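You operate a simulated robot arm through the tools that you are given. There is no shell and no other tool. Be economical: measure what you need, move in short steps, check, and stop when the job is done.

The job below is to be done with a simulated two-armed robot. You get a single attempt, and the scene is never put back.

Task
Shut the blue drawer. Pick up the white cartridge labelled "fine" from the bench with one hand, pass it to the other hand and put it on the top of the trolley. Pull the camp drawer open. Any order will do. Set down upright: white cartridge.

The check looks at the end state, three seconds after you hand in, the way a careful person would. Anything else that was tipped, shoved, dropped, spilled or broken makes it a failure.

Robot
Two 7-joint arms with two-finger parallel grippers on one trunk, on a base that drives. Base frame: it is fixed to the floor where the robot stands at the start and does not move with it; the origin is under the middle of the robot, x ahead of it, y to its left, z up. Lengths are in mm, angles in degrees, forces in N, time in s.
The left shoulder is at the start at [50, 161, 1098], the right one opposite. With the tool pointing down near the work surface each hand reaches from about 220 to 680 mm from the robot's upright axis, wherever it stands, measured 20 degrees to its own side. Places, roughly: blue drawer [800, 0, 600]; camp drawer [-2700, 600, 800]; top of the trolley [1100, -2100, 900]. Payload 3.43 kg a hand.
Tool frame (each hand has its own): the origin (TCP) lies between the finger pads and is the grasp point; the fingertips stand 30 mm ahead of it; z points along the fingers, y is the line along which they close. Largest opening 94 mm; finger width 28, thickness 10; the body of the gripper, 50 by 96 mm, starts 55 mm behind the TCP.
Orientation is that of the tool frame in the base frame, as a unit quaternion [w, x, y, z]. With the fingers straight down and closing along the base's y, the tool's x points along the base's -x, its y along +y and its z along -z.

Tools
- The arms move only by the tool jog_arm. It takes "left_targets", "right_targets" or both (then of equal length, played together; a hand with none holds still); each is a list of rows, each a list of 7 numbers: the shift along the base's x, y, z in mm, then the turn, a rotation vector about the base's x, y, z in rad, then the opening, from 0 (shut) to 1 (fully open). In form: [[tx, ty, tz, rx, ry, rz, jaw], ...]. A call has 1 to 20 rows; each row is the pose to reach, as a shift and turn from the pose commanded when the call began. A row lasts 0.2 s, in which the tool goes at most 50 mm and 8.6 degrees; a call with a longer step from one row to the next is refused whole, and so is a gripper value outside its range. A pose out of reach is approached as far as the arm can. The call stops where the force on the tool passes 40 N (or 10 N more than at its start, if that is more) or the arm is blocked; 0.2 s more then pass. Each finger travels about 45 mm/s and halts on what it meets, pressing with about 34 N; the grip force reading is that of the motor and also rises with nothing between the fingers. The clock runs only during rows and for 0.2 s after the last one: add rows that repeat a pose to give the fingers time. The reply holds the time, the measured pose of the TCP, the force on the tool along the base axes, the opening and the grip force, in the units named above and with some noise, with the torque about the TCP (base axes, N m) and any sound that the robot's microphone picked up.
- Cameras (640 x 400 px; columns grow to the right, rows downward): "scene" is now at [130.3, 1.8, 1229.4]; the picture's right is [0.02, -1.00, 0.00], its down [-0.48, -0.01, -0.88] and it looks along [0.88, 0.01, -0.48] (base axes); focal length 214 px, centre (320, 200). "left" rides on the left gripper at [76, -14, -103] in its tool frame; the picture's right is [0.18, 0.98, 0.00], its down [-0.75, 0.14, -0.64] and it looks along [-0.63, 0.12, 0.77] (tool axes); focal length 243 px, centre (320, 200). "right" rides on the right gripper at [76, 14, -102] in its tool frame; the picture's right is [-0.18, 0.98, 0.00], its down [-0.75, -0.14, -0.64] and it looks along [-0.63, -0.12, 0.77] (tool axes); focal length 243 px, centre (320, 200). There is no depth. A picture from a camera that has moved, and an enlarged one, comes with that camera's place and axes in the base frame and with its lens.
- get_image(camera): a new picture of that camera. No time passes.
- move_column(by): slides the trunk up (or, below 0, down) by that many mm; the arms and the scene camera ride with it, the base frame stays. It gives what a move gives, with no picture.
- drive_base(legs): drives the robot by 1 to 6 legs, each [ahead, left, turn to the left] in mm, mm and degrees, along the robot's own axes; the way and the turn of a leg run together, so that a leg with both is an arc; at most 1500 mm and 180 degrees a leg. The arms and the cameras ride along, it lands a little off, and it stops where it bumps. It gives what a move gives.
- aim_head(pan, tilt): turns the head with the scene camera to pan (to the left, within 80 degrees either way) and tilt (down, from -29 to 69), counted from straight ahead of the robot. It gives what a move gives.
- close_up(camera, box): a new picture of the part [left, top, right, bottom] of that camera's present view, enlarged. No time passes.
- sign_off(): hands the job in; it is judged then, once.

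Go step by step. Nothing tells you exact positions but the pictures and the camera data: compare them with the known pose of the tool, close in by small moves and look again before you grip or let go. The budget is 165 turns and 122 pictures, counting those below and the enlarged ones. Unless the task says otherwise, let go and move clear before handing in, and close with one line.

The tools are called after "Emit:" as name(argument=value, ...) on one line, values as JSON. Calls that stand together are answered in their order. jog_arm: Moves the arms, as the interface text tells. Its arguments: {"type":"object","properties":{"left_targets":{"type":"array"},"right_targets":{"type":"array"}},"required":[]} The other tools are called the same way: move_column (by) slides the trunk up or down; drive_base (legs) drives the base; aim_head (pan, tilt) turns the head that bears the scene camera; get_image (camera) takes a picture; close_up (camera, box) takes an enlarged picture of a part of a camera's view; sign_off () hands the job in.

At the start:

```text
clock: 0.0
left_position: [364.9, 188.3, 1170.0]
left_ee_rot: [0.0, 0.0, 1.0, 0.0]
left_contact_force: [-0.6, -0.3, -0.5]
left_ft_torque: [-0.03, 0.0, -0.01]
left_gripper_width: 94.2
left_grip_force: 0.0
right_position: [448.2, -149.7, 1128.3]
right_ee_rot: [0.0, 0.0, 1.0, 0.0]
right_contact_force: [0.1, -0.2, -0.2]
right_ft_torque: [-0.01, -0.01, 0.01]
right_gripper_width: 93.8
right_grip_force: 0.0
trunk travel left (down, up): [-125.0, 142.0]
robot x, y, heading: [-0.4, -2.8, 0.2]
head pan, tilt: [0.9, 28.9]
```

scene: 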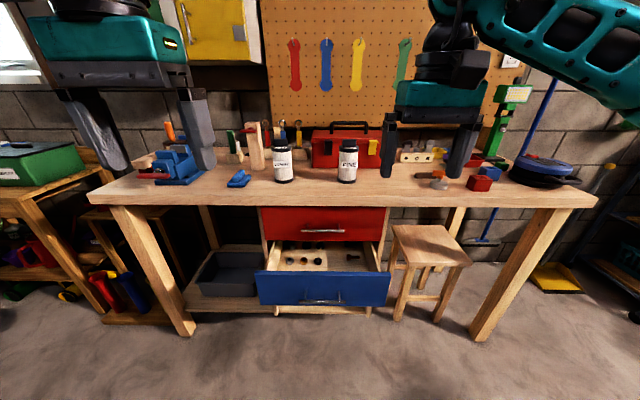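
right: 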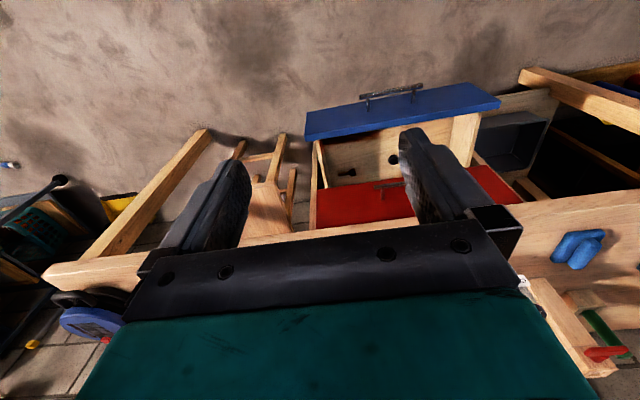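
left: 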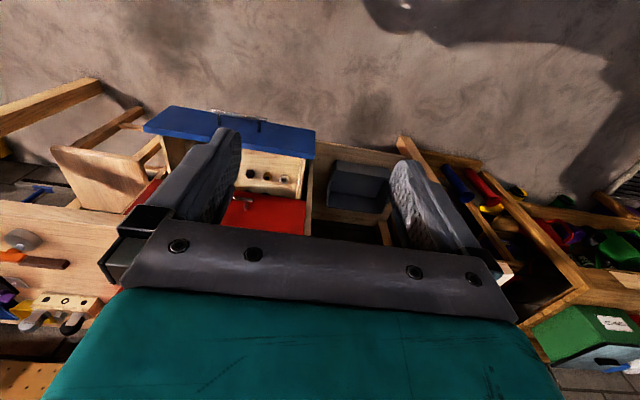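

I see two white-labelled cartridges on the bench, the blue drawer open below. I'll look closer at the labels and the drawer.

Emit:
close_up(camera="scene", box=[220, 110, 420, 235])

Emit:
close_up(camera="scene", box=[230, 190, 420, 320])

```text
3.20 times, centred on (320, 172) of scene
camera zoom: at [130.3, 1.8, 1229.4], right [0.02, -1.0, 0.0], down [-0.48, -0.01, -0.88], along [0.88, 0.01, -0.48], focal length 686 px, centre (320, 288)
```

zoom: 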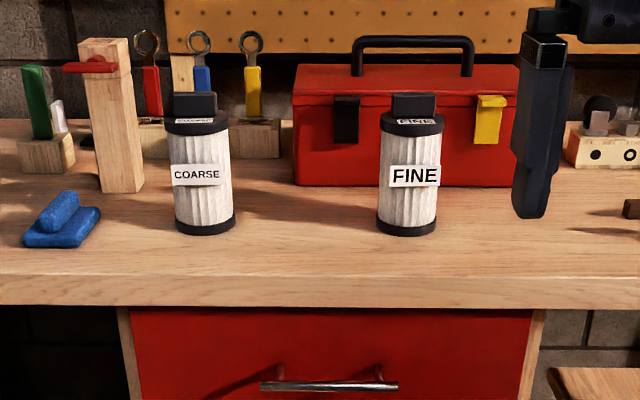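

```text
3.08 times, centred on (325, 255) of scene
camera zoom: at [130.3, 1.8, 1229.4], right [0.02, -1.0, 0.0], down [-0.48, -0.01, -0.88], along [0.88, 0.01, -0.48], focal length 660 px, centre (305, 31)
```

zoom: 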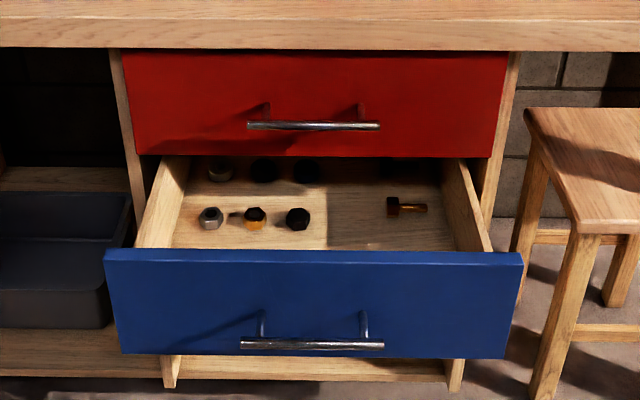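

The "fine" cartridge stands near [890, -90, 900] with its top near z 1030 (plus a tab). The blue drawer front is at about x 634, z 516–690, and needs about 140 mm of pushing. I'll drive closer first.

Emit:
drive_base(legs=[[180, 0, 0]])

```text
clock: 1.5
left_position: [544.2, 186.3, 1170.7]
left_ee_rot: [-0.001, 0.0, 1.0, 0.0]
left_contact_force: [0.7, -0.3, 0.3]
left_ft_torque: [0.03, -0.01, 0.02]
left_gripper_width: 93.9
left_grip_force: 0.1
right_position: [628.0, -149.4, 1126.2]
right_ee_rot: [0.0, 0.001, 1.0, 0.0]
right_contact_force: [1.0, 0.0, -0.2]
right_ft_torque: [-0.04, -0.04, 0.0]
right_gripper_width: 94.2
right_grip_force: 0.0
trunk travel left (down, up): [-125.0, 142.0]
robot x, y, heading: [176.1, -0.5, -0.3]
head pan, tilt: [0.9, 28.9]
```

Right hand: back off, close, and descend in front of the drawer, tilting forward.

Emit:
jog_arm(right_targets=[[-40, 0, -15, 0, 0, 0, 0.8], [-80, 0, -35, 0, 0, 0, 0.6], [-115, 0, -60, 0, 0, 0, 0.4], [-140, 0, -95, 0, 0, 0, 0.2], [-140, 0, -140, 0, -0.14, 0, 0], [-140, 0, -185, 0, -0.28, 0, 0], [-140, 0, -230, 0, -0.42, 0, 0], [-140, 0, -275, 0, -0.56, 0, 0], [-140, 0, -320, 0, -0.7, 0, 0], [-140, 0, -365, 0, -0.84, 0, 0], [-140, 0, -410, 0, -0.98, 0, 0], [-140, 0, -455, 0, -1.1, 0, 0], [-140, 0, -485, 0, -1.1, 0, 0]])

Emit:
get_image(camera="scene")

Emit:
get_image(camera="right")

```text
clock: 4.3
left_position: [543.9, 185.6, 1170.6]
left_ee_rot: [0.001, -0.001, 1.0, 0.0]
left_contact_force: [0.2, 0.5, -0.2]
left_ft_torque: [0.02, 0.0, 0.0]
left_gripper_width: 94.1
left_grip_force: 0.0
right_position: [500.2, -45.1, 743.1]
right_ee_rot: [0.523, 0.002, 0.852, -0.001]
right_contact_force: [-0.6, 0.2, -0.1]
right_ft_torque: [0.03, -0.03, 0.01]
right_gripper_width: 0.0
right_grip_force: 32.8
right hand out of reach, approached as far as the arm can: row 7, 8, 9, 10, 11, 12, 13
trunk travel left (down, up): [-125.0, 142.0]
robot x, y, heading: [178.2, 2.6, -0.1]
head pan, tilt: [0.9, 28.9]
```

```text
116 pictures are left
camera scene: at [309.1, 0.1, 1229.4], right [0.01, -1.0, 0.0], down [-0.48, -0.01, -0.88], along [0.88, 0.01, -0.48], focal length 214 px, centre (320, 200)
```

scene: 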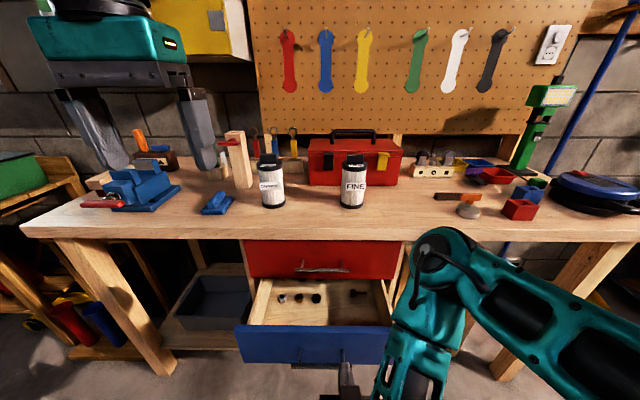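

```text
115 pictures are left
camera right: at [374.3, -29.8, 722.1], right [0.09, 0.98, 0.16], down [-0.23, -0.14, 0.96], along [0.97, -0.12, 0.22], focal length 243 px, centre (320, 200)
```

right: 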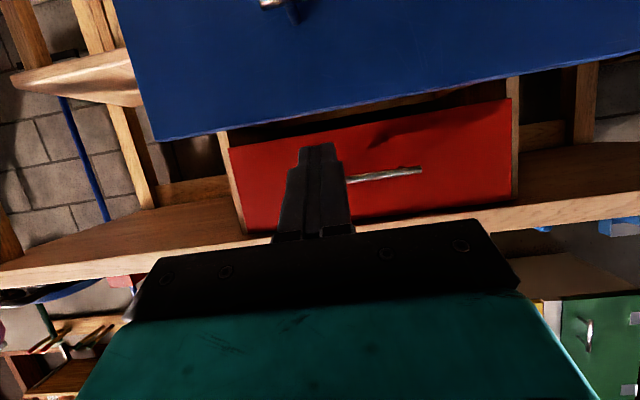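

The arm is folded too tightly to go that low, so I'll lower the trunk instead.

Emit:
move_column(by=-100)

Emit:
get_image(camera="right")

Emit:
get_image(camera="scene")

```text
clock: 5.6
left_position: [542.9, 186.3, 1071.8]
left_ee_rot: [0.0, 0.0, 1.0, 0.0]
left_contact_force: [-0.7, -0.6, -0.2]
left_ft_torque: [-0.02, 0.05, 0.03]
left_gripper_width: 94.1
left_grip_force: 0.1
right_position: [499.4, -43.9, 642.0]
right_ee_rot: [0.522, 0.002, 0.853, -0.002]
right_contact_force: [-0.4, 0.3, -0.6]
right_ft_torque: [-0.01, 0.03, 0.02]
right_gripper_width: 0.0
right_grip_force: 32.5
trunk travel left (down, up): [-25.0, 242.0]
robot x, y, heading: [181.4, -2.0, -0.5]
head pan, tilt: [0.9, 28.9]
```

```text
114 pictures are left
camera right: at [373.6, -28.9, 622.5], right [0.09, 0.98, 0.16], down [-0.23, -0.14, 0.96], along [0.97, -0.12, 0.21], focal length 243 px, centre (320, 200)
```

right: 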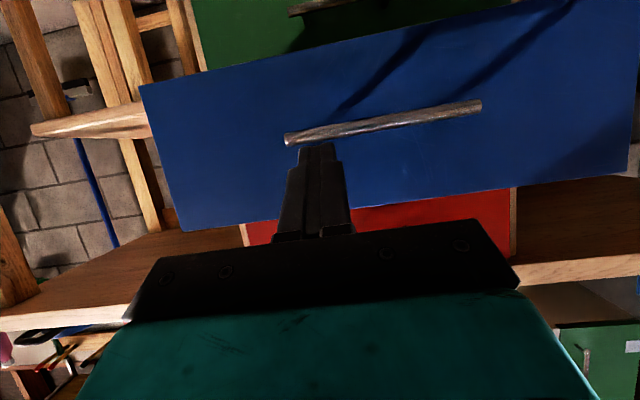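

```text
113 pictures are left
camera scene: at [308.8, 1.5, 1129.5], right [0.01, -1.0, 0.0], down [-0.48, -0.01, -0.88], along [0.88, 0.01, -0.48], focal length 214 px, centre (320, 200)
```

scene: 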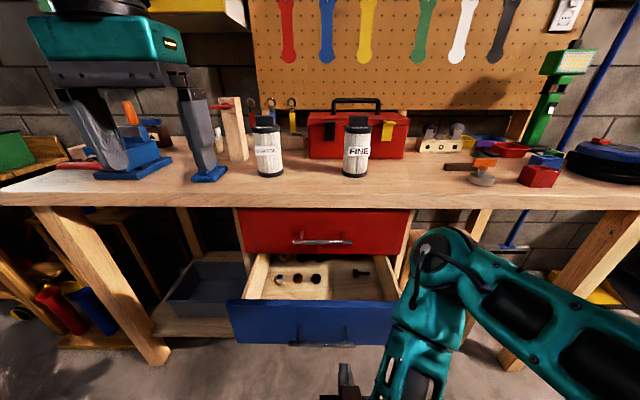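

The hand is in front of the drawer, slightly above the handle. I'll back the base off a bit so the elbow keeps clear of the bench, then shift right of the handle and forward.

Emit:
drive_base(legs=[[-110, 0, 0]])

Emit:
jog_arm(right_targets=[[40, -28, 2, 0, 0, 0, 0], [80, -56, 4, 0, 0, 0, 0], [120, -84, 8, 0, 0, 0, 0], [160, -90, 8, 0, 0, 0, 0], [190, -90, 8, 0, 0, 0, 0]])

Emit:
get_image(camera="scene")

Emit:
get_image(camera="right")

```text
clock: 6.8
left_position: [431.3, 187.3, 1070.7]
left_ee_rot: [0.0, 0.001, 1.0, 0.0]
left_contact_force: [-0.2, -0.6, 0.4]
left_ft_torque: [0.03, -0.02, 0.02]
left_gripper_width: 93.9
left_grip_force: 0.0
right_position: [386.7, -42.8, 643.2]
right_ee_rot: [0.523, 0.002, 0.852, -0.002]
right_contact_force: [0.1, -0.6, -0.2]
right_ft_torque: [0.01, 0.02, -0.01]
right_gripper_width: 0.1
right_grip_force: 33.7
trunk travel left (down, up): [-25.0, 242.0]
robot x, y, heading: [67.6, -0.2, -0.2]
head pan, tilt: [0.9, 28.9]
```

```text
clock: 8.0
left_position: [431.6, 186.8, 1070.8]
left_ee_rot: [0.0, 0.0, 1.0, 0.0]
left_contact_force: [0.5, 1.3, 0.1]
left_ft_torque: [-0.02, -0.02, 0.0]
left_gripper_width: 93.9
left_grip_force: 0.1
right_position: [578.6, -83.7, 682.3]
right_ee_rot: [0.517, 0.007, 0.856, -0.01]
right_contact_force: [0.1, -0.7, -0.6]
right_ft_torque: [0.02, 0.01, 0.0]
right_gripper_width: 0.2
right_grip_force: 33.0
right hand out of reach, approached as far as the arm can: row 1, 2, 3, 4, 5
trunk travel left (down, up): [-25.0, 242.0]
robot x, y, heading: [67.4, 2.3, -0.2]
head pan, tilt: [0.9, 28.9]
```

```text
112 pictures are left
camera scene: at [196.9, 1.5, 1129.4], right [0.01, -1.0, 0.0], down [-0.48, -0.01, -0.88], along [0.88, 0.01, -0.48], focal length 214 px, centre (320, 200)
```

scene: 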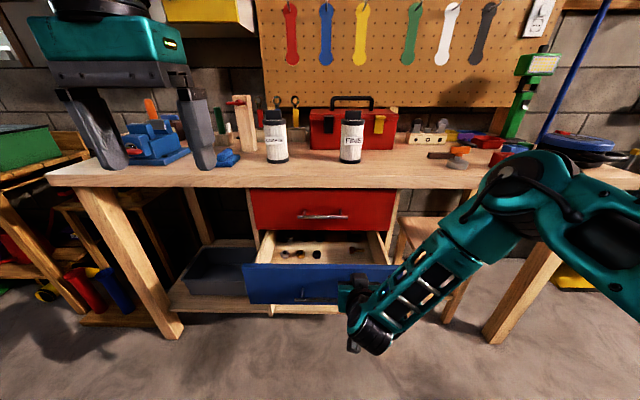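

```text
111 pictures are left
camera right: at [452.8, -66.9, 662.3], right [0.11, 0.98, 0.15], down [-0.22, -0.13, 0.97], along [0.97, -0.14, 0.2], focal length 243 px, centre (320, 200)
```

right: 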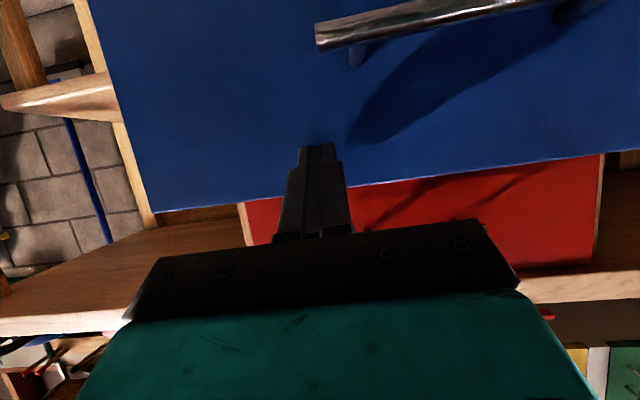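

Reach is limited, but the tip is now clear of the handle. I'll lower the trunk the last bit and advance.

Emit:
move_column(by=-24)

Emit:
jog_arm(right_targets=[[10, -15, 0, 0, 0.1, 0, 0], [25, -30, 0, 0, 0.2, 0, 0], [45, -30, 0, 0, 0.2, 0, 0], [65, -30, 0, 0, 0.2, 0, 0]])

Emit:
get_image(camera="right")

```text
clock: 8.7
left_position: [430.0, 186.4, 1047.5]
left_ee_rot: [-0.001, 0.0, 1.0, 0.0]
left_contact_force: [0.1, 0.5, -0.6]
left_ft_torque: [0.03, 0.0, -0.04]
left_gripper_width: 93.8
left_grip_force: 0.0
right_position: [577.3, -84.3, 657.4]
right_ee_rot: [0.516, 0.007, 0.856, -0.01]
right_contact_force: [-0.5, 0.0, -0.5]
right_ft_torque: [0.01, 0.03, -0.01]
right_gripper_width: 0.0
right_grip_force: 33.3
trunk travel left (down, up): [-1.0, 266.0]
robot x, y, heading: [71.4, 1.4, -0.1]
head pan, tilt: [0.9, 28.9]
```

```text
clock: 9.7
left_position: [431.0, 186.4, 1045.1]
left_ee_rot: [0.0, 0.0, 1.0, 0.0]
left_contact_force: [0.8, -0.1, -0.1]
left_ft_torque: [0.01, -0.05, -0.01]
left_gripper_width: 93.9
left_grip_force: 0.0
right_position: [643.3, -114.6, 657.1]
right_ee_rot: [0.428, 0.006, 0.904, -0.011]
right_contact_force: [-1.4, 0.4, 0.2]
right_ft_torque: [-0.04, -0.01, -0.03]
right_gripper_width: 0.6
right_grip_force: 33.5
trunk travel left (down, up): [-1.0, 266.0]
robot x, y, heading: [67.2, 3.3, -0.2]
head pan, tilt: [0.9, 28.9]
```

```text
110 pictures are left
camera right: at [516.0, -97.0, 663.2], right [0.14, 0.98, 0.13], down [-0.02, -0.13, 0.99], along [0.99, -0.14, 0.0], focal length 243 px, centre (320, 200)
```

right: 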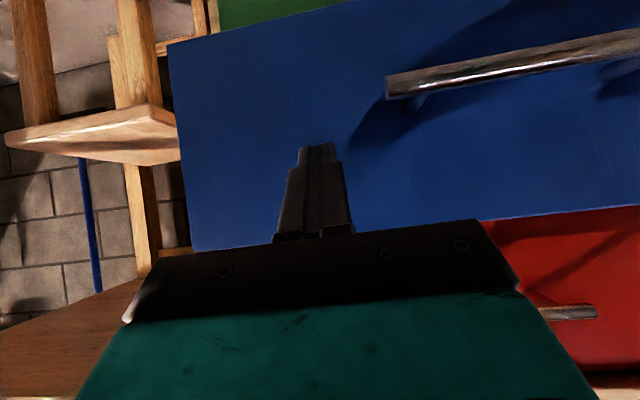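

The tip is about at the panel, clear of the handle. Pushing on until it seats.

Emit:
jog_arm(right_targets=[[20, 0, 0, 0, 0, 0, 0], [40, 0, 0, 0, 0, 0, 0], [60, 0, 0, 0, 0, 0, 0], [80, 0, 0, 0, 0, 0, 0]])

Emit:
get_image(camera="scene")

```text
clock: 10.7
left_position: [431.6, 186.4, 1047.3]
left_ee_rot: [0.0, 0.0, 1.0, 0.0]
left_contact_force: [0.0, 0.1, 0.4]
left_ft_torque: [0.01, 0.03, -0.02]
left_gripper_width: 94.2
left_grip_force: 0.0
right_position: [723.1, -114.2, 657.7]
right_ee_rot: [0.428, 0.006, 0.904, -0.011]
right_contact_force: [0.0, -0.4, -0.7]
right_ft_torque: [-0.01, -0.04, -0.02]
right_gripper_width: 0.1
right_grip_force: 33.2
trunk travel left (down, up): [-1.0, 266.0]
robot x, y, heading: [67.1, 0.4, -0.0]
head pan, tilt: [0.9, 28.9]
```

```text
109 pictures are left
camera scene: at [196.9, 1.7, 1105.4], right [0.01, -1.0, 0.0], down [-0.48, -0.01, -0.88], along [0.88, 0.01, -0.48], focal length 214 px, centre (320, 200)
```

scene: 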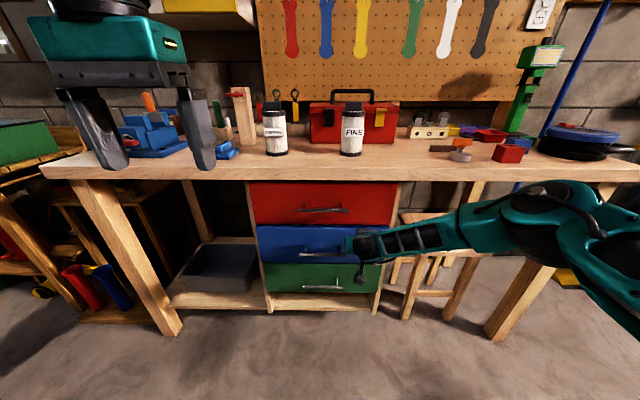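

The drawer is nearly shut; pushing gently to its stop.

Emit:
jog_arm(right_targets=[[10, 0, 0, 0, 0, 0, 0], [20, 0, 0, 0, 0, 0, 0], [30, 0, 0, 0, 0, 0, 0], [40, 0, 0, 0, 0, 0, 0], [50, 0, 0, 0, 0, 0, 0], [60, 0, 0, 0, 0, 0, 0]])

Emit:
close_up(camera="scene", box=[230, 170, 430, 320])

```text
clock: 11.4
left_position: [429.3, 187.2, 1047.6]
left_ee_rot: [0.001, 0.0, 1.0, 0.0]
left_contact_force: [-0.4, 0.3, -0.2]
left_ft_torque: [-0.01, 0.03, -0.01]
left_gripper_width: 93.9
left_grip_force: 0.1
right_position: [738.2, -111.9, 655.1]
right_ee_rot: [0.423, 0.005, 0.906, -0.008]
right_contact_force: [-19.1, -1.1, 9.1]
right_ft_torque: [0.04, -0.06, -0.05]
right_gripper_width: 0.0
right_grip_force: 33.1
trunk travel left (down, up): [-1.0, 266.0]
robot x, y, heading: [66.3, -2.1, -0.1]
head pan, tilt: [0.9, 28.9]
stopped in row 3 (right hand): the force on the tool passed its limit (the readings are from after the stop); the commanded pose is now the measured one
```

```text
2.67 times, centred on (330, 245) of scene
camera zoom: at [194.4, 1.4, 1105.9], right [0.01, -1.0, 0.0], down [-0.48, -0.01, -0.88], along [0.88, 0.01, -0.48], focal length 572 px, centre (293, 80)
```

zoom: 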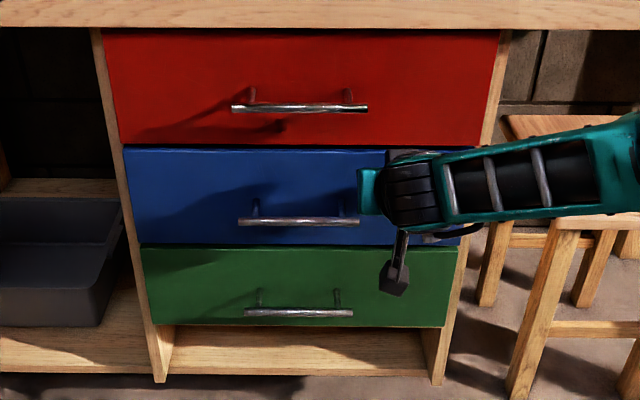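

The drawer hit its stop. I'll retract the hand and raise the trunk.

Emit:
jog_arm(right_targets=[[-30, 0, 0, 0, 0, 0, 0], [-70, 0, 0, 0, 0, 0, 0], [-110, 0, 0, 0, 0, 0, 0], [-140, 0, 10, 0, 0, 0, 0]])

Emit:
move_column(by=125)

Emit:
close_up(camera="scene", box=[230, 150, 430, 300])

```text
clock: 12.4
left_position: [430.9, 187.0, 1047.0]
left_ee_rot: [0.0, 0.0, 1.0, -0.001]
left_contact_force: [0.1, 0.1, 0.4]
left_ft_torque: [0.02, -0.05, 0.01]
left_gripper_width: 94.1
left_grip_force: 0.0
right_position: [601.2, -112.7, 663.7]
right_ee_rot: [0.424, 0.005, 0.906, -0.009]
right_contact_force: [-0.3, 0.2, 0.2]
right_ft_torque: [0.02, -0.01, 0.0]
right_gripper_width: 0.0
right_grip_force: 32.7
trunk travel left (down, up): [-1.0, 266.0]
robot x, y, heading: [67.1, -2.6, -0.1]
head pan, tilt: [0.9, 28.9]
```

```text
clock: 14.0
left_position: [430.3, 186.1, 1171.2]
left_ee_rot: [0.0, 0.0, 1.0, 0.0]
left_contact_force: [0.1, 0.6, -0.8]
left_ft_torque: [-0.02, 0.03, 0.01]
left_gripper_width: 94.1
left_grip_force: 0.0
right_position: [600.1, -113.5, 788.0]
right_ee_rot: [0.423, 0.004, 0.906, -0.009]
right_contact_force: [0.1, 0.1, -0.7]
right_ft_torque: [0.01, -0.03, -0.01]
right_gripper_width: 0.1
right_grip_force: 33.6
trunk travel left (down, up): [-126.0, 141.0]
robot x, y, heading: [64.4, 1.2, -0.5]
head pan, tilt: [0.9, 28.9]
```

```text
2.67 times, centred on (330, 225) of scene
camera zoom: at [196.5, 1.4, 1230.4], right [0.01, -1.0, 0.0], down [-0.48, -0.01, -0.88], along [0.88, 0.01, -0.48], focal length 572 px, centre (293, 133)
```

zoom: 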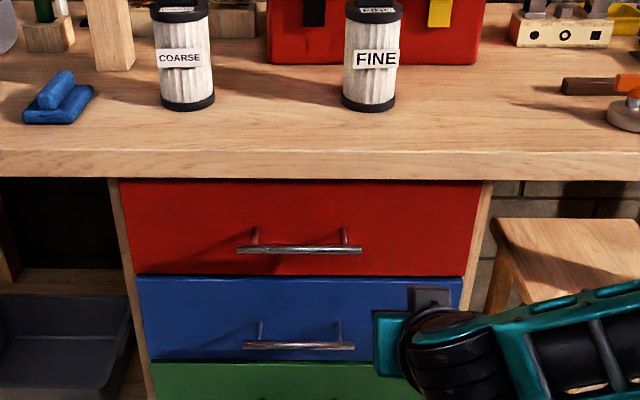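

The drawer looks shut. Next the right hand goes up to bench-top height, pitched nearly horizontal and opened, to grip the fine cartridge low on its body from the front. That leaves its top free for the left hand.

Emit:
jog_arm(right_targets=[[0, 5, 45, 0, 0, 0, 0.2], [0, 10, 90, 0, 0, 0, 0.4], [0, 15, 135, 0, -0.1, 0, 0.6], [0, 20, 180, 0, -0.2, 0, 0.8], [0, 22, 212, 0, -0.26, 0, 1], [0, 22, 212, 0, -0.26, 0, 1], [0, 22, 212, 0, -0.26, 0, 1]])

Emit:
drive_base(legs=[[150, 0, 0]])

Emit:
get_image(camera="scene")

Emit:
get_image(camera="right")

```text
clock: 15.6
left_position: [431.2, 185.8, 1171.9]
left_ee_rot: [0.0, 0.001, 1.0, 0.001]
left_contact_force: [-0.2, -0.3, -0.7]
left_ft_torque: [0.0, 0.0, 0.01]
left_gripper_width: 94.3
left_grip_force: 0.0
right_position: [602.6, -92.0, 1000.6]
right_ee_rot: [0.538, 0.007, 0.843, -0.009]
right_contact_force: [0.1, -0.8, 0.6]
right_ft_torque: [0.04, 0.0, -0.01]
right_gripper_width: 94.2
right_grip_force: 0.1
trunk travel left (down, up): [-126.0, 141.0]
robot x, y, heading: [67.8, -1.8, -0.0]
head pan, tilt: [0.9, 28.9]
```

```text
clock: 16.9
left_position: [578.7, 187.2, 1171.9]
left_ee_rot: [0.0, -0.002, 1.0, -0.002]
left_contact_force: [0.1, 0.0, -1.0]
left_ft_torque: [-0.03, 0.02, 0.03]
left_gripper_width: 94.2
left_grip_force: 0.0
right_position: [751.4, -89.6, 1000.1]
right_ee_rot: [0.537, 0.005, 0.843, -0.008]
right_contact_force: [-0.8, -0.2, 0.2]
right_ft_torque: [-0.01, 0.01, 0.02]
right_gripper_width: 94.2
right_grip_force: 0.1
trunk travel left (down, up): [-126.0, 141.0]
robot x, y, heading: [212.9, -0.7, 0.0]
head pan, tilt: [0.9, 28.9]
```

```text
106 pictures are left
camera scene: at [344.9, 1.7, 1230.3], right [0.02, -1.0, 0.0], down [-0.48, -0.01, -0.88], along [0.88, 0.01, -0.48], focal length 214 px, centre (320, 200)
```

scene: 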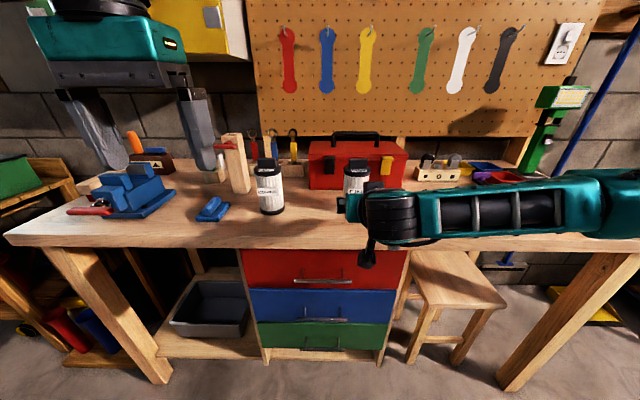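

```text
105 pictures are left
camera right: at [626.2, -74.0, 974.9], right [0.1, 0.98, 0.16], down [-0.27, -0.13, 0.96], along [0.96, -0.13, 0.25], focal length 243 px, centre (320, 200)
```

right: 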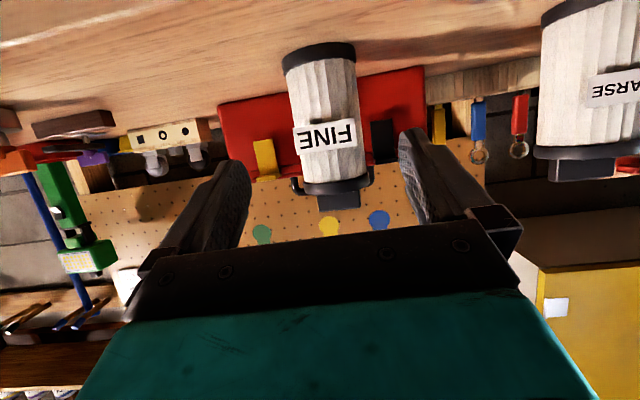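

The fine cartridge's axis is near [891, -88], its lid top near z 1033 and tab top near 1057. I'll lower the right hand with slightly less pitch and move part of the way in.

Emit:
jog_arm(right_targets=[[15, 0, -25, 0, 0.087, 0, 1], [30, 1, -50, 0, 0.087, 0, 1], [60, 1, -50, 0, 0.087, 0, 1], [85, 1, -50, 0, 0.087, 0, 1]])

Emit:
get_image(camera="right")

Emit:
get_image(camera="scene")

```text
clock: 17.9
left_position: [579.0, 188.6, 1171.6]
left_ee_rot: [0.0, -0.002, 1.0, 0.0]
left_contact_force: [-0.4, 0.4, 0.2]
left_ft_torque: [-0.02, 0.0, -0.03]
left_gripper_width: 94.0
left_grip_force: 0.1
right_position: [834.5, -89.5, 950.0]
right_ee_rot: [0.5, 0.005, 0.866, -0.008]
right_contact_force: [0.4, 0.6, 0.4]
right_ft_torque: [-0.01, 0.02, 0.01]
right_gripper_width: 93.9
right_grip_force: 0.0
trunk travel left (down, up): [-126.0, 141.0]
robot x, y, heading: [214.3, 4.1, -0.1]
head pan, tilt: [0.9, 28.9]
```

```text
104 pictures are left
camera right: at [707.7, -73.5, 935.3], right [0.11, 0.98, 0.15], down [-0.18, -0.13, 0.97], along [0.98, -0.13, 0.16], focal length 243 px, centre (320, 200)
```

right: 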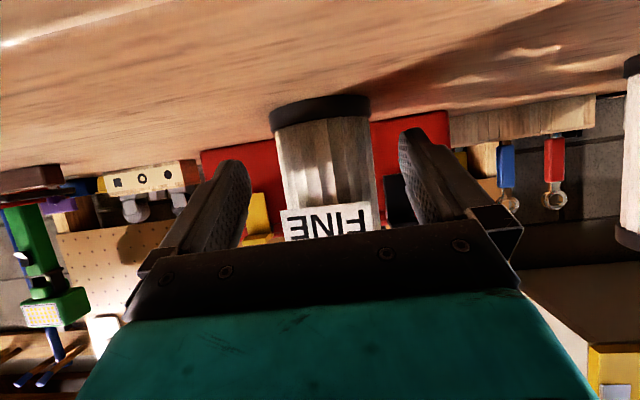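

```text
103 pictures are left
camera scene: at [344.5, 1.7, 1230.4], right [0.02, -1.0, 0.0], down [-0.48, -0.01, -0.88], along [0.88, 0.01, -0.48], focal length 214 px, centre (320, 200)
```

scene: 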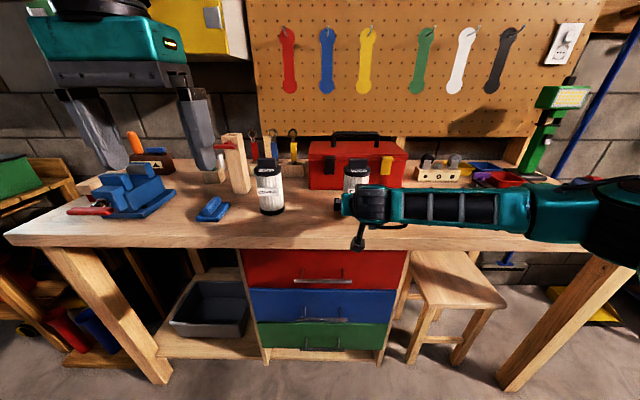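

Aligned laterally (axis y ≈ -88). Moving in and closing.

Emit:
jog_arm(right_targets=[[16, 1, 0, 0, 0, 0, 1], [32, 1, 0, 0, 0, 0, 1], [47, 1, 0, 0, 0, 0, 1], [47, 1, 0, 0, 0, 0, 1]])

Emit:
get_image(camera="right")

Emit:
close_up(camera="scene", box=[300, 140, 420, 260])

```text
clock: 18.9
left_position: [578.8, 188.2, 1171.3]
left_ee_rot: [-0.001, -0.001, 1.0, 0.0]
left_contact_force: [-1.0, 0.9, -0.6]
left_ft_torque: [0.0, 0.03, 0.01]
left_gripper_width: 93.9
left_grip_force: 0.2
right_position: [882.1, -87.7, 949.8]
right_ee_rot: [0.499, 0.005, 0.866, -0.008]
right_contact_force: [0.5, -0.3, 0.3]
right_ft_torque: [0.0, -0.04, -0.02]
right_gripper_width: 94.1
right_grip_force: 0.1
trunk travel left (down, up): [-126.0, 141.0]
robot x, y, heading: [217.1, 0.6, 0.1]
head pan, tilt: [0.9, 28.9]
```

```text
102 pictures are left
camera right: at [756.1, -71.7, 935.4], right [0.11, 0.98, 0.15], down [-0.18, -0.13, 0.97], along [0.98, -0.13, 0.16], focal length 243 px, centre (320, 200)
```

right: 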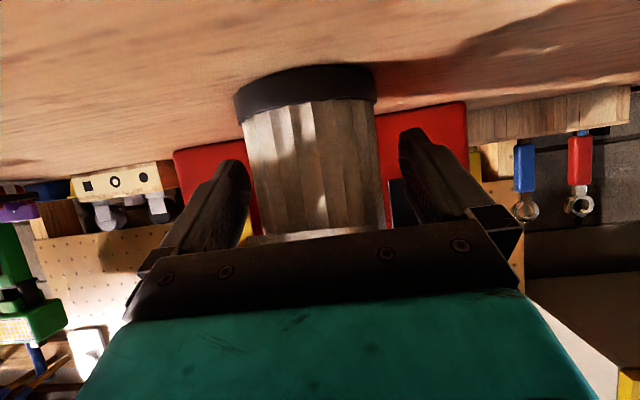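

```text
3.33 times, centred on (360, 200) of scene
camera zoom: at [344.3, 1.7, 1230.5], right [0.02, -1.0, 0.0], down [-0.48, -0.01, -0.88], along [0.88, 0.01, -0.48], focal length 715 px, centre (187, 200)
```

zoom: 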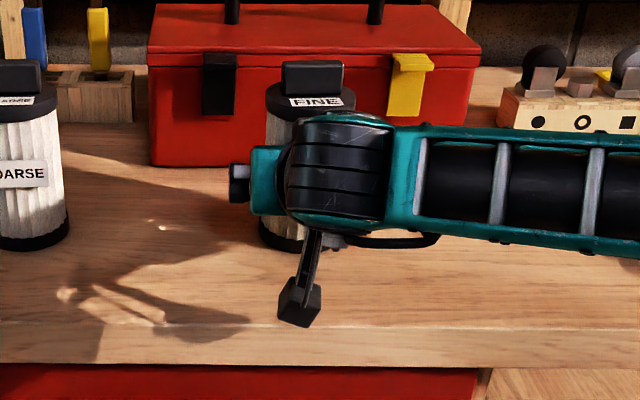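

The cartridge sits between the fingers. Closing.

Emit:
jog_arm(right_targets=[[0, 0, 0, 0, 0, 0, 0.6], [0, 0, 0, 0, 0, 0, 0.3], [0, 0, 0, 0, 0, 0, 0.3], [0, 0, 0, 0, 0, 0, 0.3]])

Emit:
get_image(camera="right")

```text
clock: 19.9
left_position: [578.7, 187.7, 1170.6]
left_ee_rot: [0.0, 0.0, 1.0, 0.0]
left_contact_force: [0.0, 1.0, -0.4]
left_ft_torque: [0.0, -0.02, 0.03]
left_gripper_width: 94.0
left_grip_force: 0.1
right_position: [881.8, -88.4, 949.4]
right_ee_rot: [0.5, 0.005, 0.866, -0.009]
right_contact_force: [-0.3, 0.4, 0.2]
right_ft_torque: [0.04, 0.02, -0.02]
right_gripper_width: 74.7
right_grip_force: 34.3
trunk travel left (down, up): [-126.0, 141.0]
robot x, y, heading: [215.7, -1.7, -0.0]
head pan, tilt: [0.9, 28.9]
```

```text
100 pictures are left
camera right: at [756.1, -71.8, 935.4], right [0.11, 0.98, 0.15], down [-0.18, -0.13, 0.97], along [0.98, -0.13, 0.16], focal length 243 px, centre (320, 200)
```

right: 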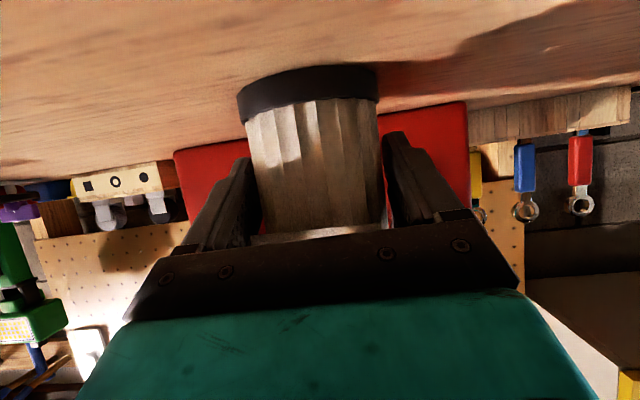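

Gripped at 74.7 mm. Lifting straight up a bit and pulling back toward the robot.

Emit:
jog_arm(right_targets=[[0, 0, 15, 0, 0, 0, 0.3], [0, 0, 35, 0, 0, 0, 0.3], [0, 0, 60, 0, 0, 0, 0.3], [0, 0, 90, 0, 0, 0, 0.3], [0, 0, 110, 0, 0, 0, 0.3]])

Emit:
get_image(camera="right")

Emit:
get_image(camera="scene")

```text
clock: 21.1
left_position: [579.2, 186.9, 1171.3]
left_ee_rot: [0.0, -0.002, 1.0, 0.001]
left_contact_force: [-0.7, -0.2, 0.6]
left_ft_torque: [-0.01, 0.0, 0.0]
left_gripper_width: 94.0
left_grip_force: 0.0
right_position: [883.9, -87.0, 1060.8]
right_ee_rot: [0.499, 0.005, 0.866, -0.009]
right_contact_force: [0.2, -0.2, -1.4]
right_ft_torque: [-0.02, -0.01, 0.01]
right_gripper_width: 74.6
right_grip_force: 34.1
trunk travel left (down, up): [-126.0, 141.0]
robot x, y, heading: [215.8, 0.9, -0.1]
head pan, tilt: [0.9, 28.9]
```

```text
99 pictures are left
camera right: at [757.1, -72.3, 1046.3], right [0.11, 0.98, 0.15], down [-0.18, -0.13, 0.97], along [0.98, -0.13, 0.16], focal length 243 px, centre (320, 200)
```

right: 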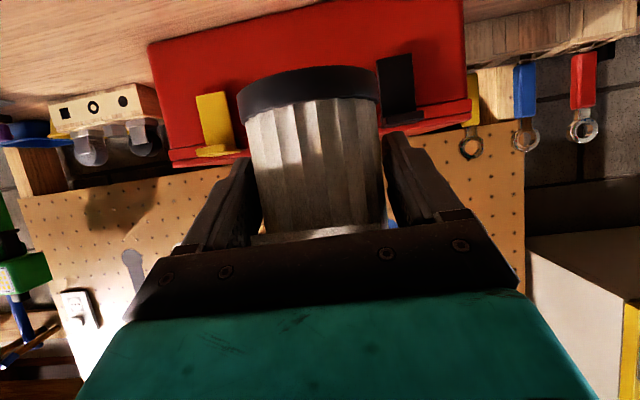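

```text
98 pictures are left
camera scene: at [344.3, 1.8, 1230.4], right [0.02, -1.0, 0.0], down [-0.48, -0.01, -0.88], along [0.88, 0.01, -0.48], focal length 214 px, centre (320, 200)
```

scene: 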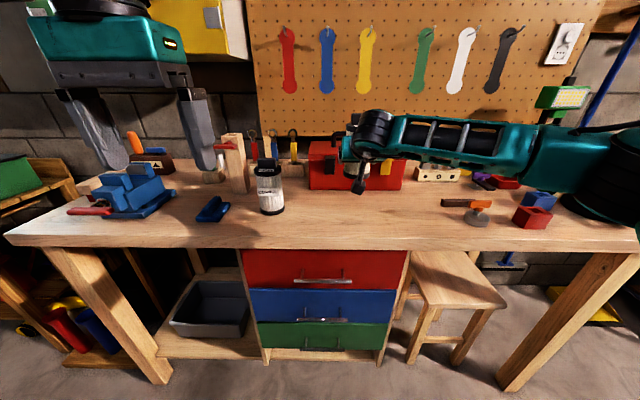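

Holding the cartridge securely. I'll back away from the bench for a clear handover.

Emit:
drive_base(legs=[[-450, 0, 0]])

Emit:
jog_arm(right_targets=[[-30, 10, -15, 0, 0, 0, 0.3], [-60, 20, -30, 0, 0, 0, 0.3], [-90, 30, -45, 0, 0, 0, 0.3], [-120, 40, -60, 0, 0, 0, 0.3], [-130, 50, -80, 0, 0, 0, 0.3]])

Emit:
aim_head(pan=0, tilt=30)

Emit:
get_image(camera="scene")

Emit:
get_image(camera="left")

```text
clock: 23.9
left_position: [129.9, 187.4, 1171.1]
left_ee_rot: [0.0, 0.0, 1.0, 0.001]
left_contact_force: [-0.5, 0.7, 0.5]
left_ft_torque: [-0.03, -0.01, 0.0]
left_gripper_width: 94.1
left_grip_force: 0.0
right_position: [433.1, -89.6, 1060.4]
right_ee_rot: [0.5, 0.006, 0.866, -0.009]
right_contact_force: [-0.2, 0.4, -0.5]
right_ft_torque: [0.0, 0.03, 0.0]
right_gripper_width: 74.5
right_grip_force: 33.6
trunk travel left (down, up): [-126.0, 141.0]
robot x, y, heading: [-234.8, 1.7, -0.2]
head pan, tilt: [0.9, 28.9]
```

```text
clock: 25.1
left_position: [129.5, 187.1, 1170.8]
left_ee_rot: [0.001, 0.0, 1.0, 0.0]
left_contact_force: [0.4, 0.0, -0.4]
left_ft_torque: [0.03, -0.01, -0.02]
left_gripper_width: 93.7
left_grip_force: 0.0
right_position: [304.5, -39.2, 979.9]
right_ee_rot: [0.499, 0.006, 0.866, -0.009]
right_contact_force: [0.5, -0.8, -0.8]
right_ft_torque: [0.02, -0.01, 0.03]
right_gripper_width: 74.5
right_grip_force: 34.1
trunk travel left (down, up): [-126.0, 141.0]
robot x, y, heading: [-238.0, 0.6, -0.3]
head pan, tilt: [0.9, 28.9]
```

```text
clock: 25.7
left_position: [129.2, 187.1, 1172.3]
left_ee_rot: [0.0, 0.0, 1.0, 0.001]
left_contact_force: [-0.4, -0.1, 0.8]
left_ft_torque: [0.01, 0.01, 0.0]
left_gripper_width: 94.0
left_grip_force: 0.1
right_position: [303.8, -40.1, 980.0]
right_ee_rot: [0.5, 0.007, 0.866, -0.009]
right_contact_force: [0.1, -0.1, -1.0]
right_ft_torque: [0.03, 0.02, 0.02]
right_gripper_width: 74.2
right_grip_force: 34.1
trunk travel left (down, up): [-126.0, 141.0]
robot x, y, heading: [-237.2, -0.2, -0.1]
head pan, tilt: [0.0, 30.0]
```

```text
97 pictures are left
camera scene: at [-105.7, 0.3, 1228.7], right [0.0, -1.0, 0.0], down [-0.5, 0.0, -0.87], along [0.87, 0.0, -0.5], focal length 214 px, centre (320, 200)
```

scene: 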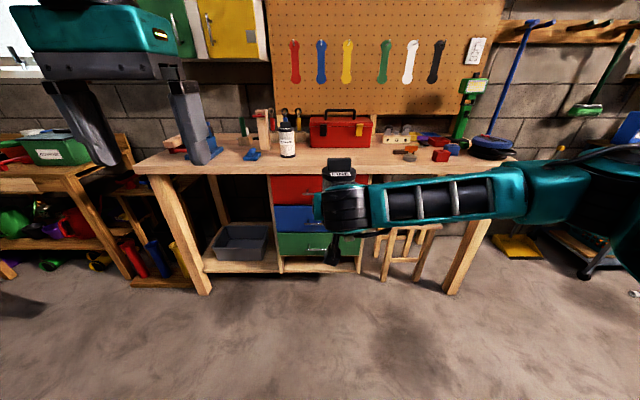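

```text
96 pictures are left
camera left: at [53.3, 172.5, 1274.1], right [-0.18, 0.98, 0.0], down [0.75, 0.14, 0.64], along [0.63, 0.12, -0.77], focal length 243 px, centre (320, 200)
```

left: 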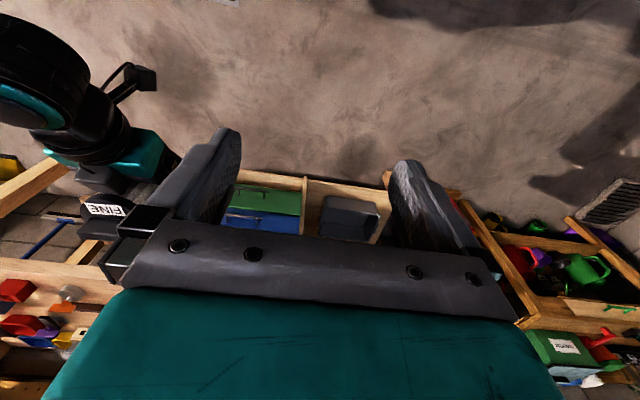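

Let me measure the cartridge's place in the right hand.

Emit:
close_up(camera="scene", box=[300, 140, 400, 220])

Emit:
close_up(camera="left", box=[50, 120, 210, 260])

```text
5.00 times, centred on (350, 180) of scene
camera zoom: at [-105.7, 0.3, 1228.7], right [0.0, -1.0, 0.0], down [-0.5, 0.0, -0.87], along [0.87, 0.0, -0.5], focal length 1072 px, centre (170, 300)
```

zoom: 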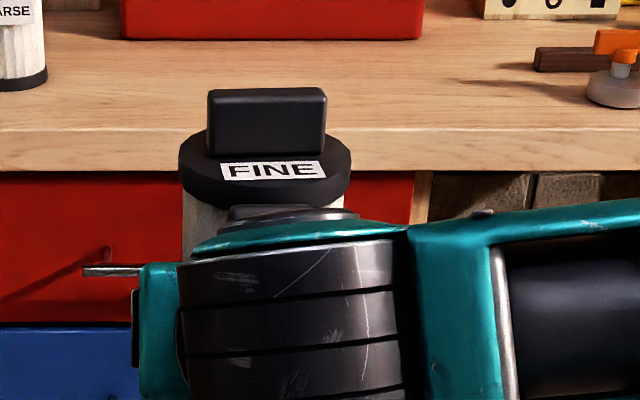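

```text
2.86 times, centred on (130, 190) of left
camera zoom: at [53.3, 172.5, 1274.1], right [-0.18, 0.98, 0.0], down [0.75, 0.14, 0.64], along [0.63, 0.12, -0.77], focal length 693 px, centre (863, 229)
```

zoom: 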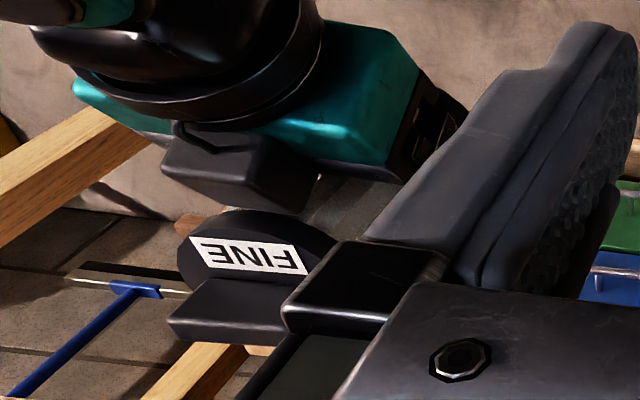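

Lid top is near z 1053, tab top about 1084, axis near [315, -40]. The left hand goes forward, then across above the cartridge.

Emit:
jog_arm(left_targets=[[47, 0, 0, 0, 0, 0, 1], [94, 0, 0, 0, 0, 0, 1], [140, 0, 0, 0, 0, 0, 1], [186, 0, 0, 0, 0, 0, 1], [186, -47, 0, 0, 0, 0, 1], [186, -94, 0, 0, 0, 0, 1], [186, -140, 0, 0, 0, 0, 1], [186, -185, 0, 0, 0, 0, 1], [186, -227, 0, 0, 0, 0, 1]])

Emit:
get_image(camera="left")

Emit:
get_image(camera="scene")

Emit:
get_image(camera="right")

```text
clock: 27.7
left_position: [299.1, -10.0, 1165.0]
left_ee_rot: [0.0, 0.001, 1.0, 0.0]
left_contact_force: [0.2, -0.8, -0.2]
left_ft_torque: [-0.01, -0.03, 0.01]
left_gripper_width: 94.0
left_grip_force: 0.0
left hand out of reach, approached as far as the arm can: row 8, 9
right_position: [304.5, -40.3, 981.2]
right_ee_rot: [0.501, 0.006, 0.866, -0.009]
right_contact_force: [0.6, 0.6, -0.8]
right_ft_torque: [-0.01, 0.02, -0.04]
right_gripper_width: 74.5
right_grip_force: 34.0
trunk travel left (down, up): [-126.0, 141.0]
robot x, y, heading: [-234.1, -1.1, -0.1]
head pan, tilt: [0.0, 30.0]
```

```text
93 pictures are left
camera left: at [223.7, -23.5, 1268.1], right [-0.18, 0.98, 0.0], down [0.75, 0.14, 0.64], along [0.63, 0.12, -0.77], focal length 243 px, centre (320, 200)
```

left: 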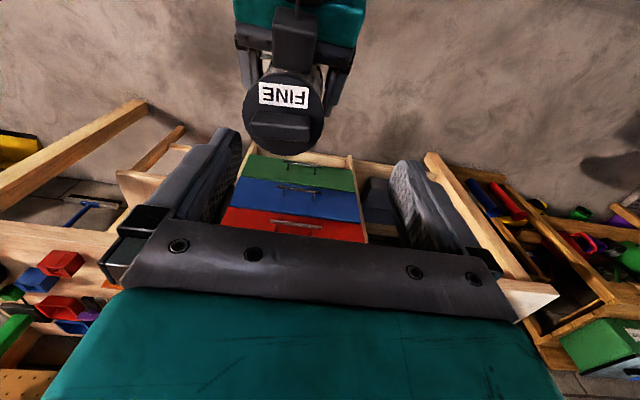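

```text
92 pictures are left
camera scene: at [-105.5, 0.6, 1228.6], right [0.0, -1.0, 0.0], down [-0.5, 0.0, -0.87], along [0.87, 0.0, -0.5], focal length 214 px, centre (320, 200)
```

scene: 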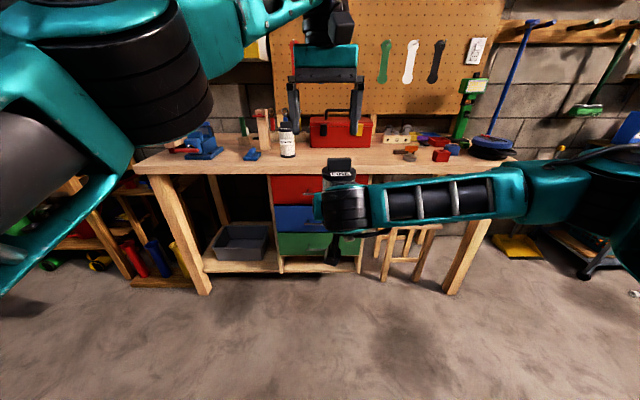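

```text
91 pictures are left
camera right: at [178.1, -23.0, 966.2], right [0.11, 0.98, 0.15], down [-0.18, -0.13, 0.97], along [0.98, -0.14, 0.16], focal length 243 px, centre (320, 200)
```

right: 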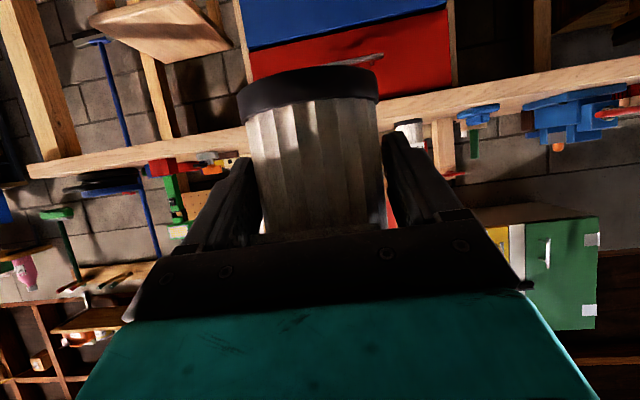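

Left reach ends at y ≈ -10, so I'll bring the right hand leftward to meet the left hand at about y = +40.

Emit:
jog_arm(left_targets=[[0, 20, 0, 0, 0, 0, 1], [0, 40, 0, 0, 0, 0, 1], [8, 50, 0, 0, 0, 0, 1], [8, 50, 0, 0, 0, 0, 1]], right_targets=[[0, 20, 0, 0, 0, 0, 0.3], [0, 40, 0, 0, 0, 0, 0.3], [0, 60, 0, 0, 0, 0, 0.3], [0, 80, 0, 0, 0, 0, 0.3]])

Emit:
get_image(camera="left")

```text
clock: 28.7
left_position: [309.2, 42.3, 1165.7]
left_ee_rot: [0.0, 0.0, 1.0, 0.0]
left_contact_force: [0.4, -0.3, 0.9]
left_ft_torque: [0.0, -0.02, 0.01]
left_gripper_width: 94.0
left_grip_force: 0.0
right_position: [302.4, 39.7, 979.2]
right_ee_rot: [0.5, 0.007, 0.866, -0.009]
right_contact_force: [0.3, 0.5, -1.2]
right_ft_torque: [0.0, 0.04, 0.01]
right_gripper_width: 74.0
right_grip_force: 34.0
trunk travel left (down, up): [-126.0, 141.0]
robot x, y, heading: [-241.9, -1.3, -0.3]
head pan, tilt: [0.0, 30.0]
```

```text
90 pictures are left
camera left: at [232.3, 27.0, 1267.8], right [-0.18, 0.98, 0.0], down [0.75, 0.14, 0.64], along [0.63, 0.12, -0.77], focal length 243 px, centre (320, 200)
```

left: 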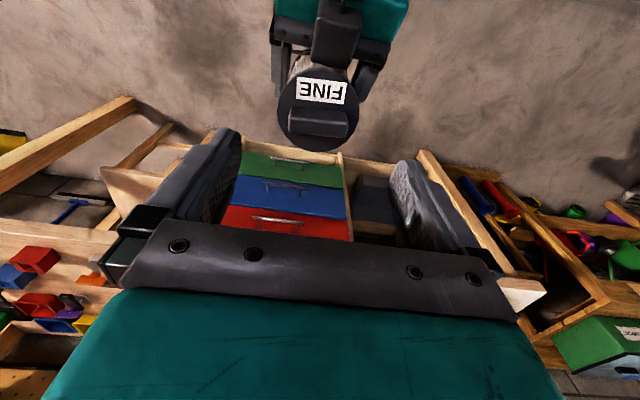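

Aligned. Descending partway first.

Emit:
jog_arm(left_targets=[[0, -2, -30, 0, 0, 0, 1], [0, -2, -60, 0, 0, 0, 1], [0, -2, -85, 0, 0, 0, 1]])

Emit:
get_image(camera="left")

Emit:
close_up(camera="scene", box=[240, 110, 380, 220])

```text
clock: 29.5
left_position: [307.5, 40.6, 1080.2]
left_ee_rot: [0.0, 0.0, 1.0, 0.0]
left_contact_force: [-0.1, 1.0, -0.4]
left_ft_torque: [0.0, 0.01, -0.03]
left_gripper_width: 94.2
left_grip_force: 0.1
right_position: [302.7, 41.1, 978.9]
right_ee_rot: [0.5, 0.006, 0.866, -0.009]
right_contact_force: [0.4, 0.3, -0.6]
right_ft_torque: [0.02, 0.03, 0.01]
right_gripper_width: 74.4
right_grip_force: 33.7
trunk travel left (down, up): [-126.0, 141.0]
robot x, y, heading: [-236.3, 1.4, -0.1]
head pan, tilt: [0.0, 30.0]
```

```text
89 pictures are left
camera left: at [231.8, 26.1, 1183.5], right [-0.18, 0.98, 0.0], down [0.75, 0.14, 0.64], along [0.63, 0.12, -0.77], focal length 243 px, centre (320, 200)
```

left: 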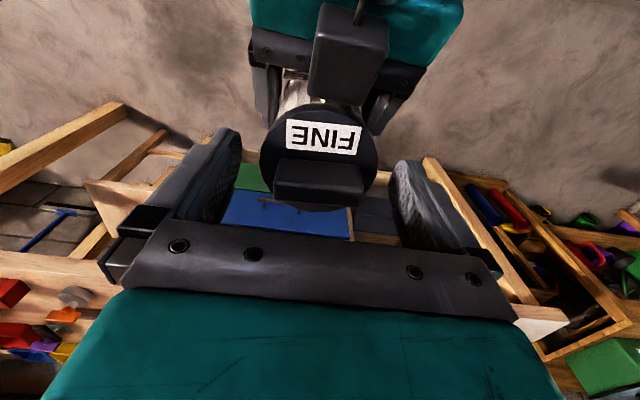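

```text
3.64 times, centred on (310, 165) of scene
camera zoom: at [-105.5, 0.3, 1228.7], right [0.0, -1.0, 0.0], down [-0.5, 0.0, -0.87], along [0.87, 0.0, -0.5], focal length 780 px, centre (356, 327)
```

zoom: 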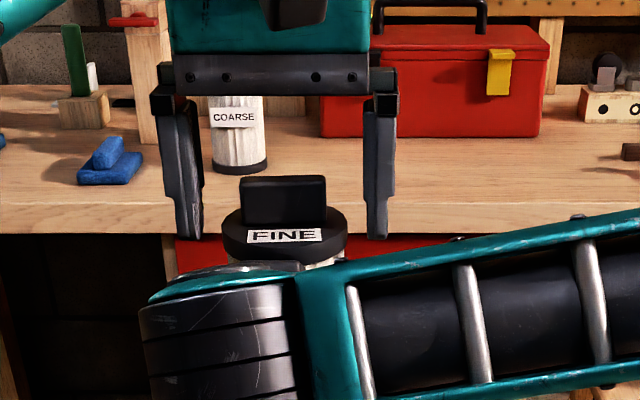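

Fingers straddle the lid evenly. Descending to grip height.

Emit:
jog_arm(left_targets=[[0, 0, -15, 0, 0, 0, 1], [0, 0, -30, 0, 0, 0, 1], [0, 0, -41, 0, 0, 0, 1]])

Emit:
close_up(camera="scene", box=[240, 110, 380, 220])

Emit:
get_image(camera="left")

```text
clock: 30.3
left_position: [310.0, 39.2, 1039.8]
left_ee_rot: [0.0, -0.001, 1.0, 0.0]
left_contact_force: [0.1, -0.1, -0.3]
left_ft_torque: [0.01, -0.05, -0.01]
left_gripper_width: 94.1
left_grip_force: 0.0
right_position: [302.6, 41.4, 979.1]
right_ee_rot: [0.5, 0.006, 0.866, -0.009]
right_contact_force: [0.3, 0.4, -1.0]
right_ft_torque: [0.01, 0.0, 0.02]
right_gripper_width: 74.1
right_grip_force: 34.1
trunk travel left (down, up): [-126.0, 141.0]
robot x, y, heading: [-237.4, -3.7, -0.5]
head pan, tilt: [0.0, 30.0]
```

```text
3.64 times, centred on (310, 165) of scene
camera zoom: at [-105.6, 0.3, 1228.7], right [0.0, -1.0, 0.0], down [-0.5, 0.0, -0.87], along [0.87, 0.0, -0.5], focal length 780 px, centre (356, 327)
```

zoom: 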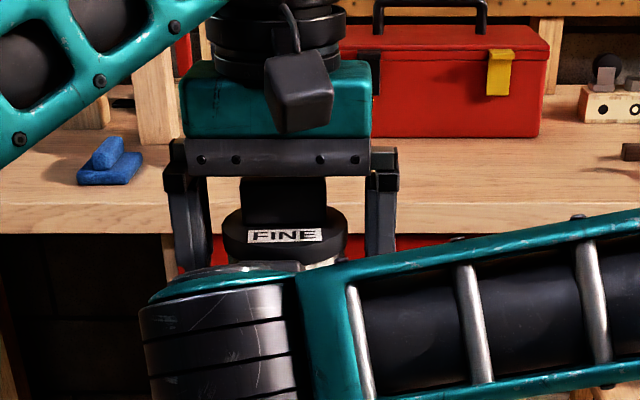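

```text
86 pictures are left
camera left: at [231.8, 24.8, 1142.4], right [-0.18, 0.98, 0.0], down [0.75, 0.14, 0.64], along [0.63, 0.12, -0.77], focal length 243 px, centre (320, 200)
```

left: 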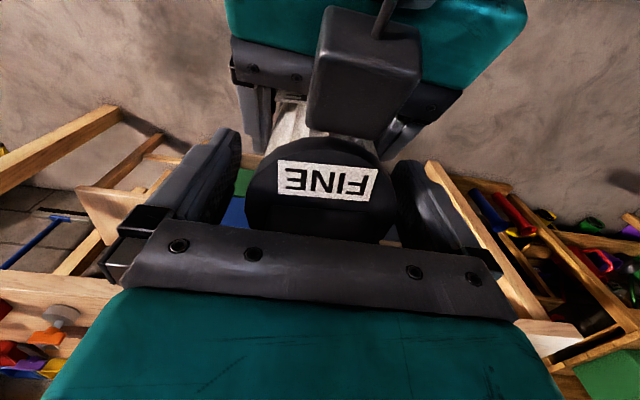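

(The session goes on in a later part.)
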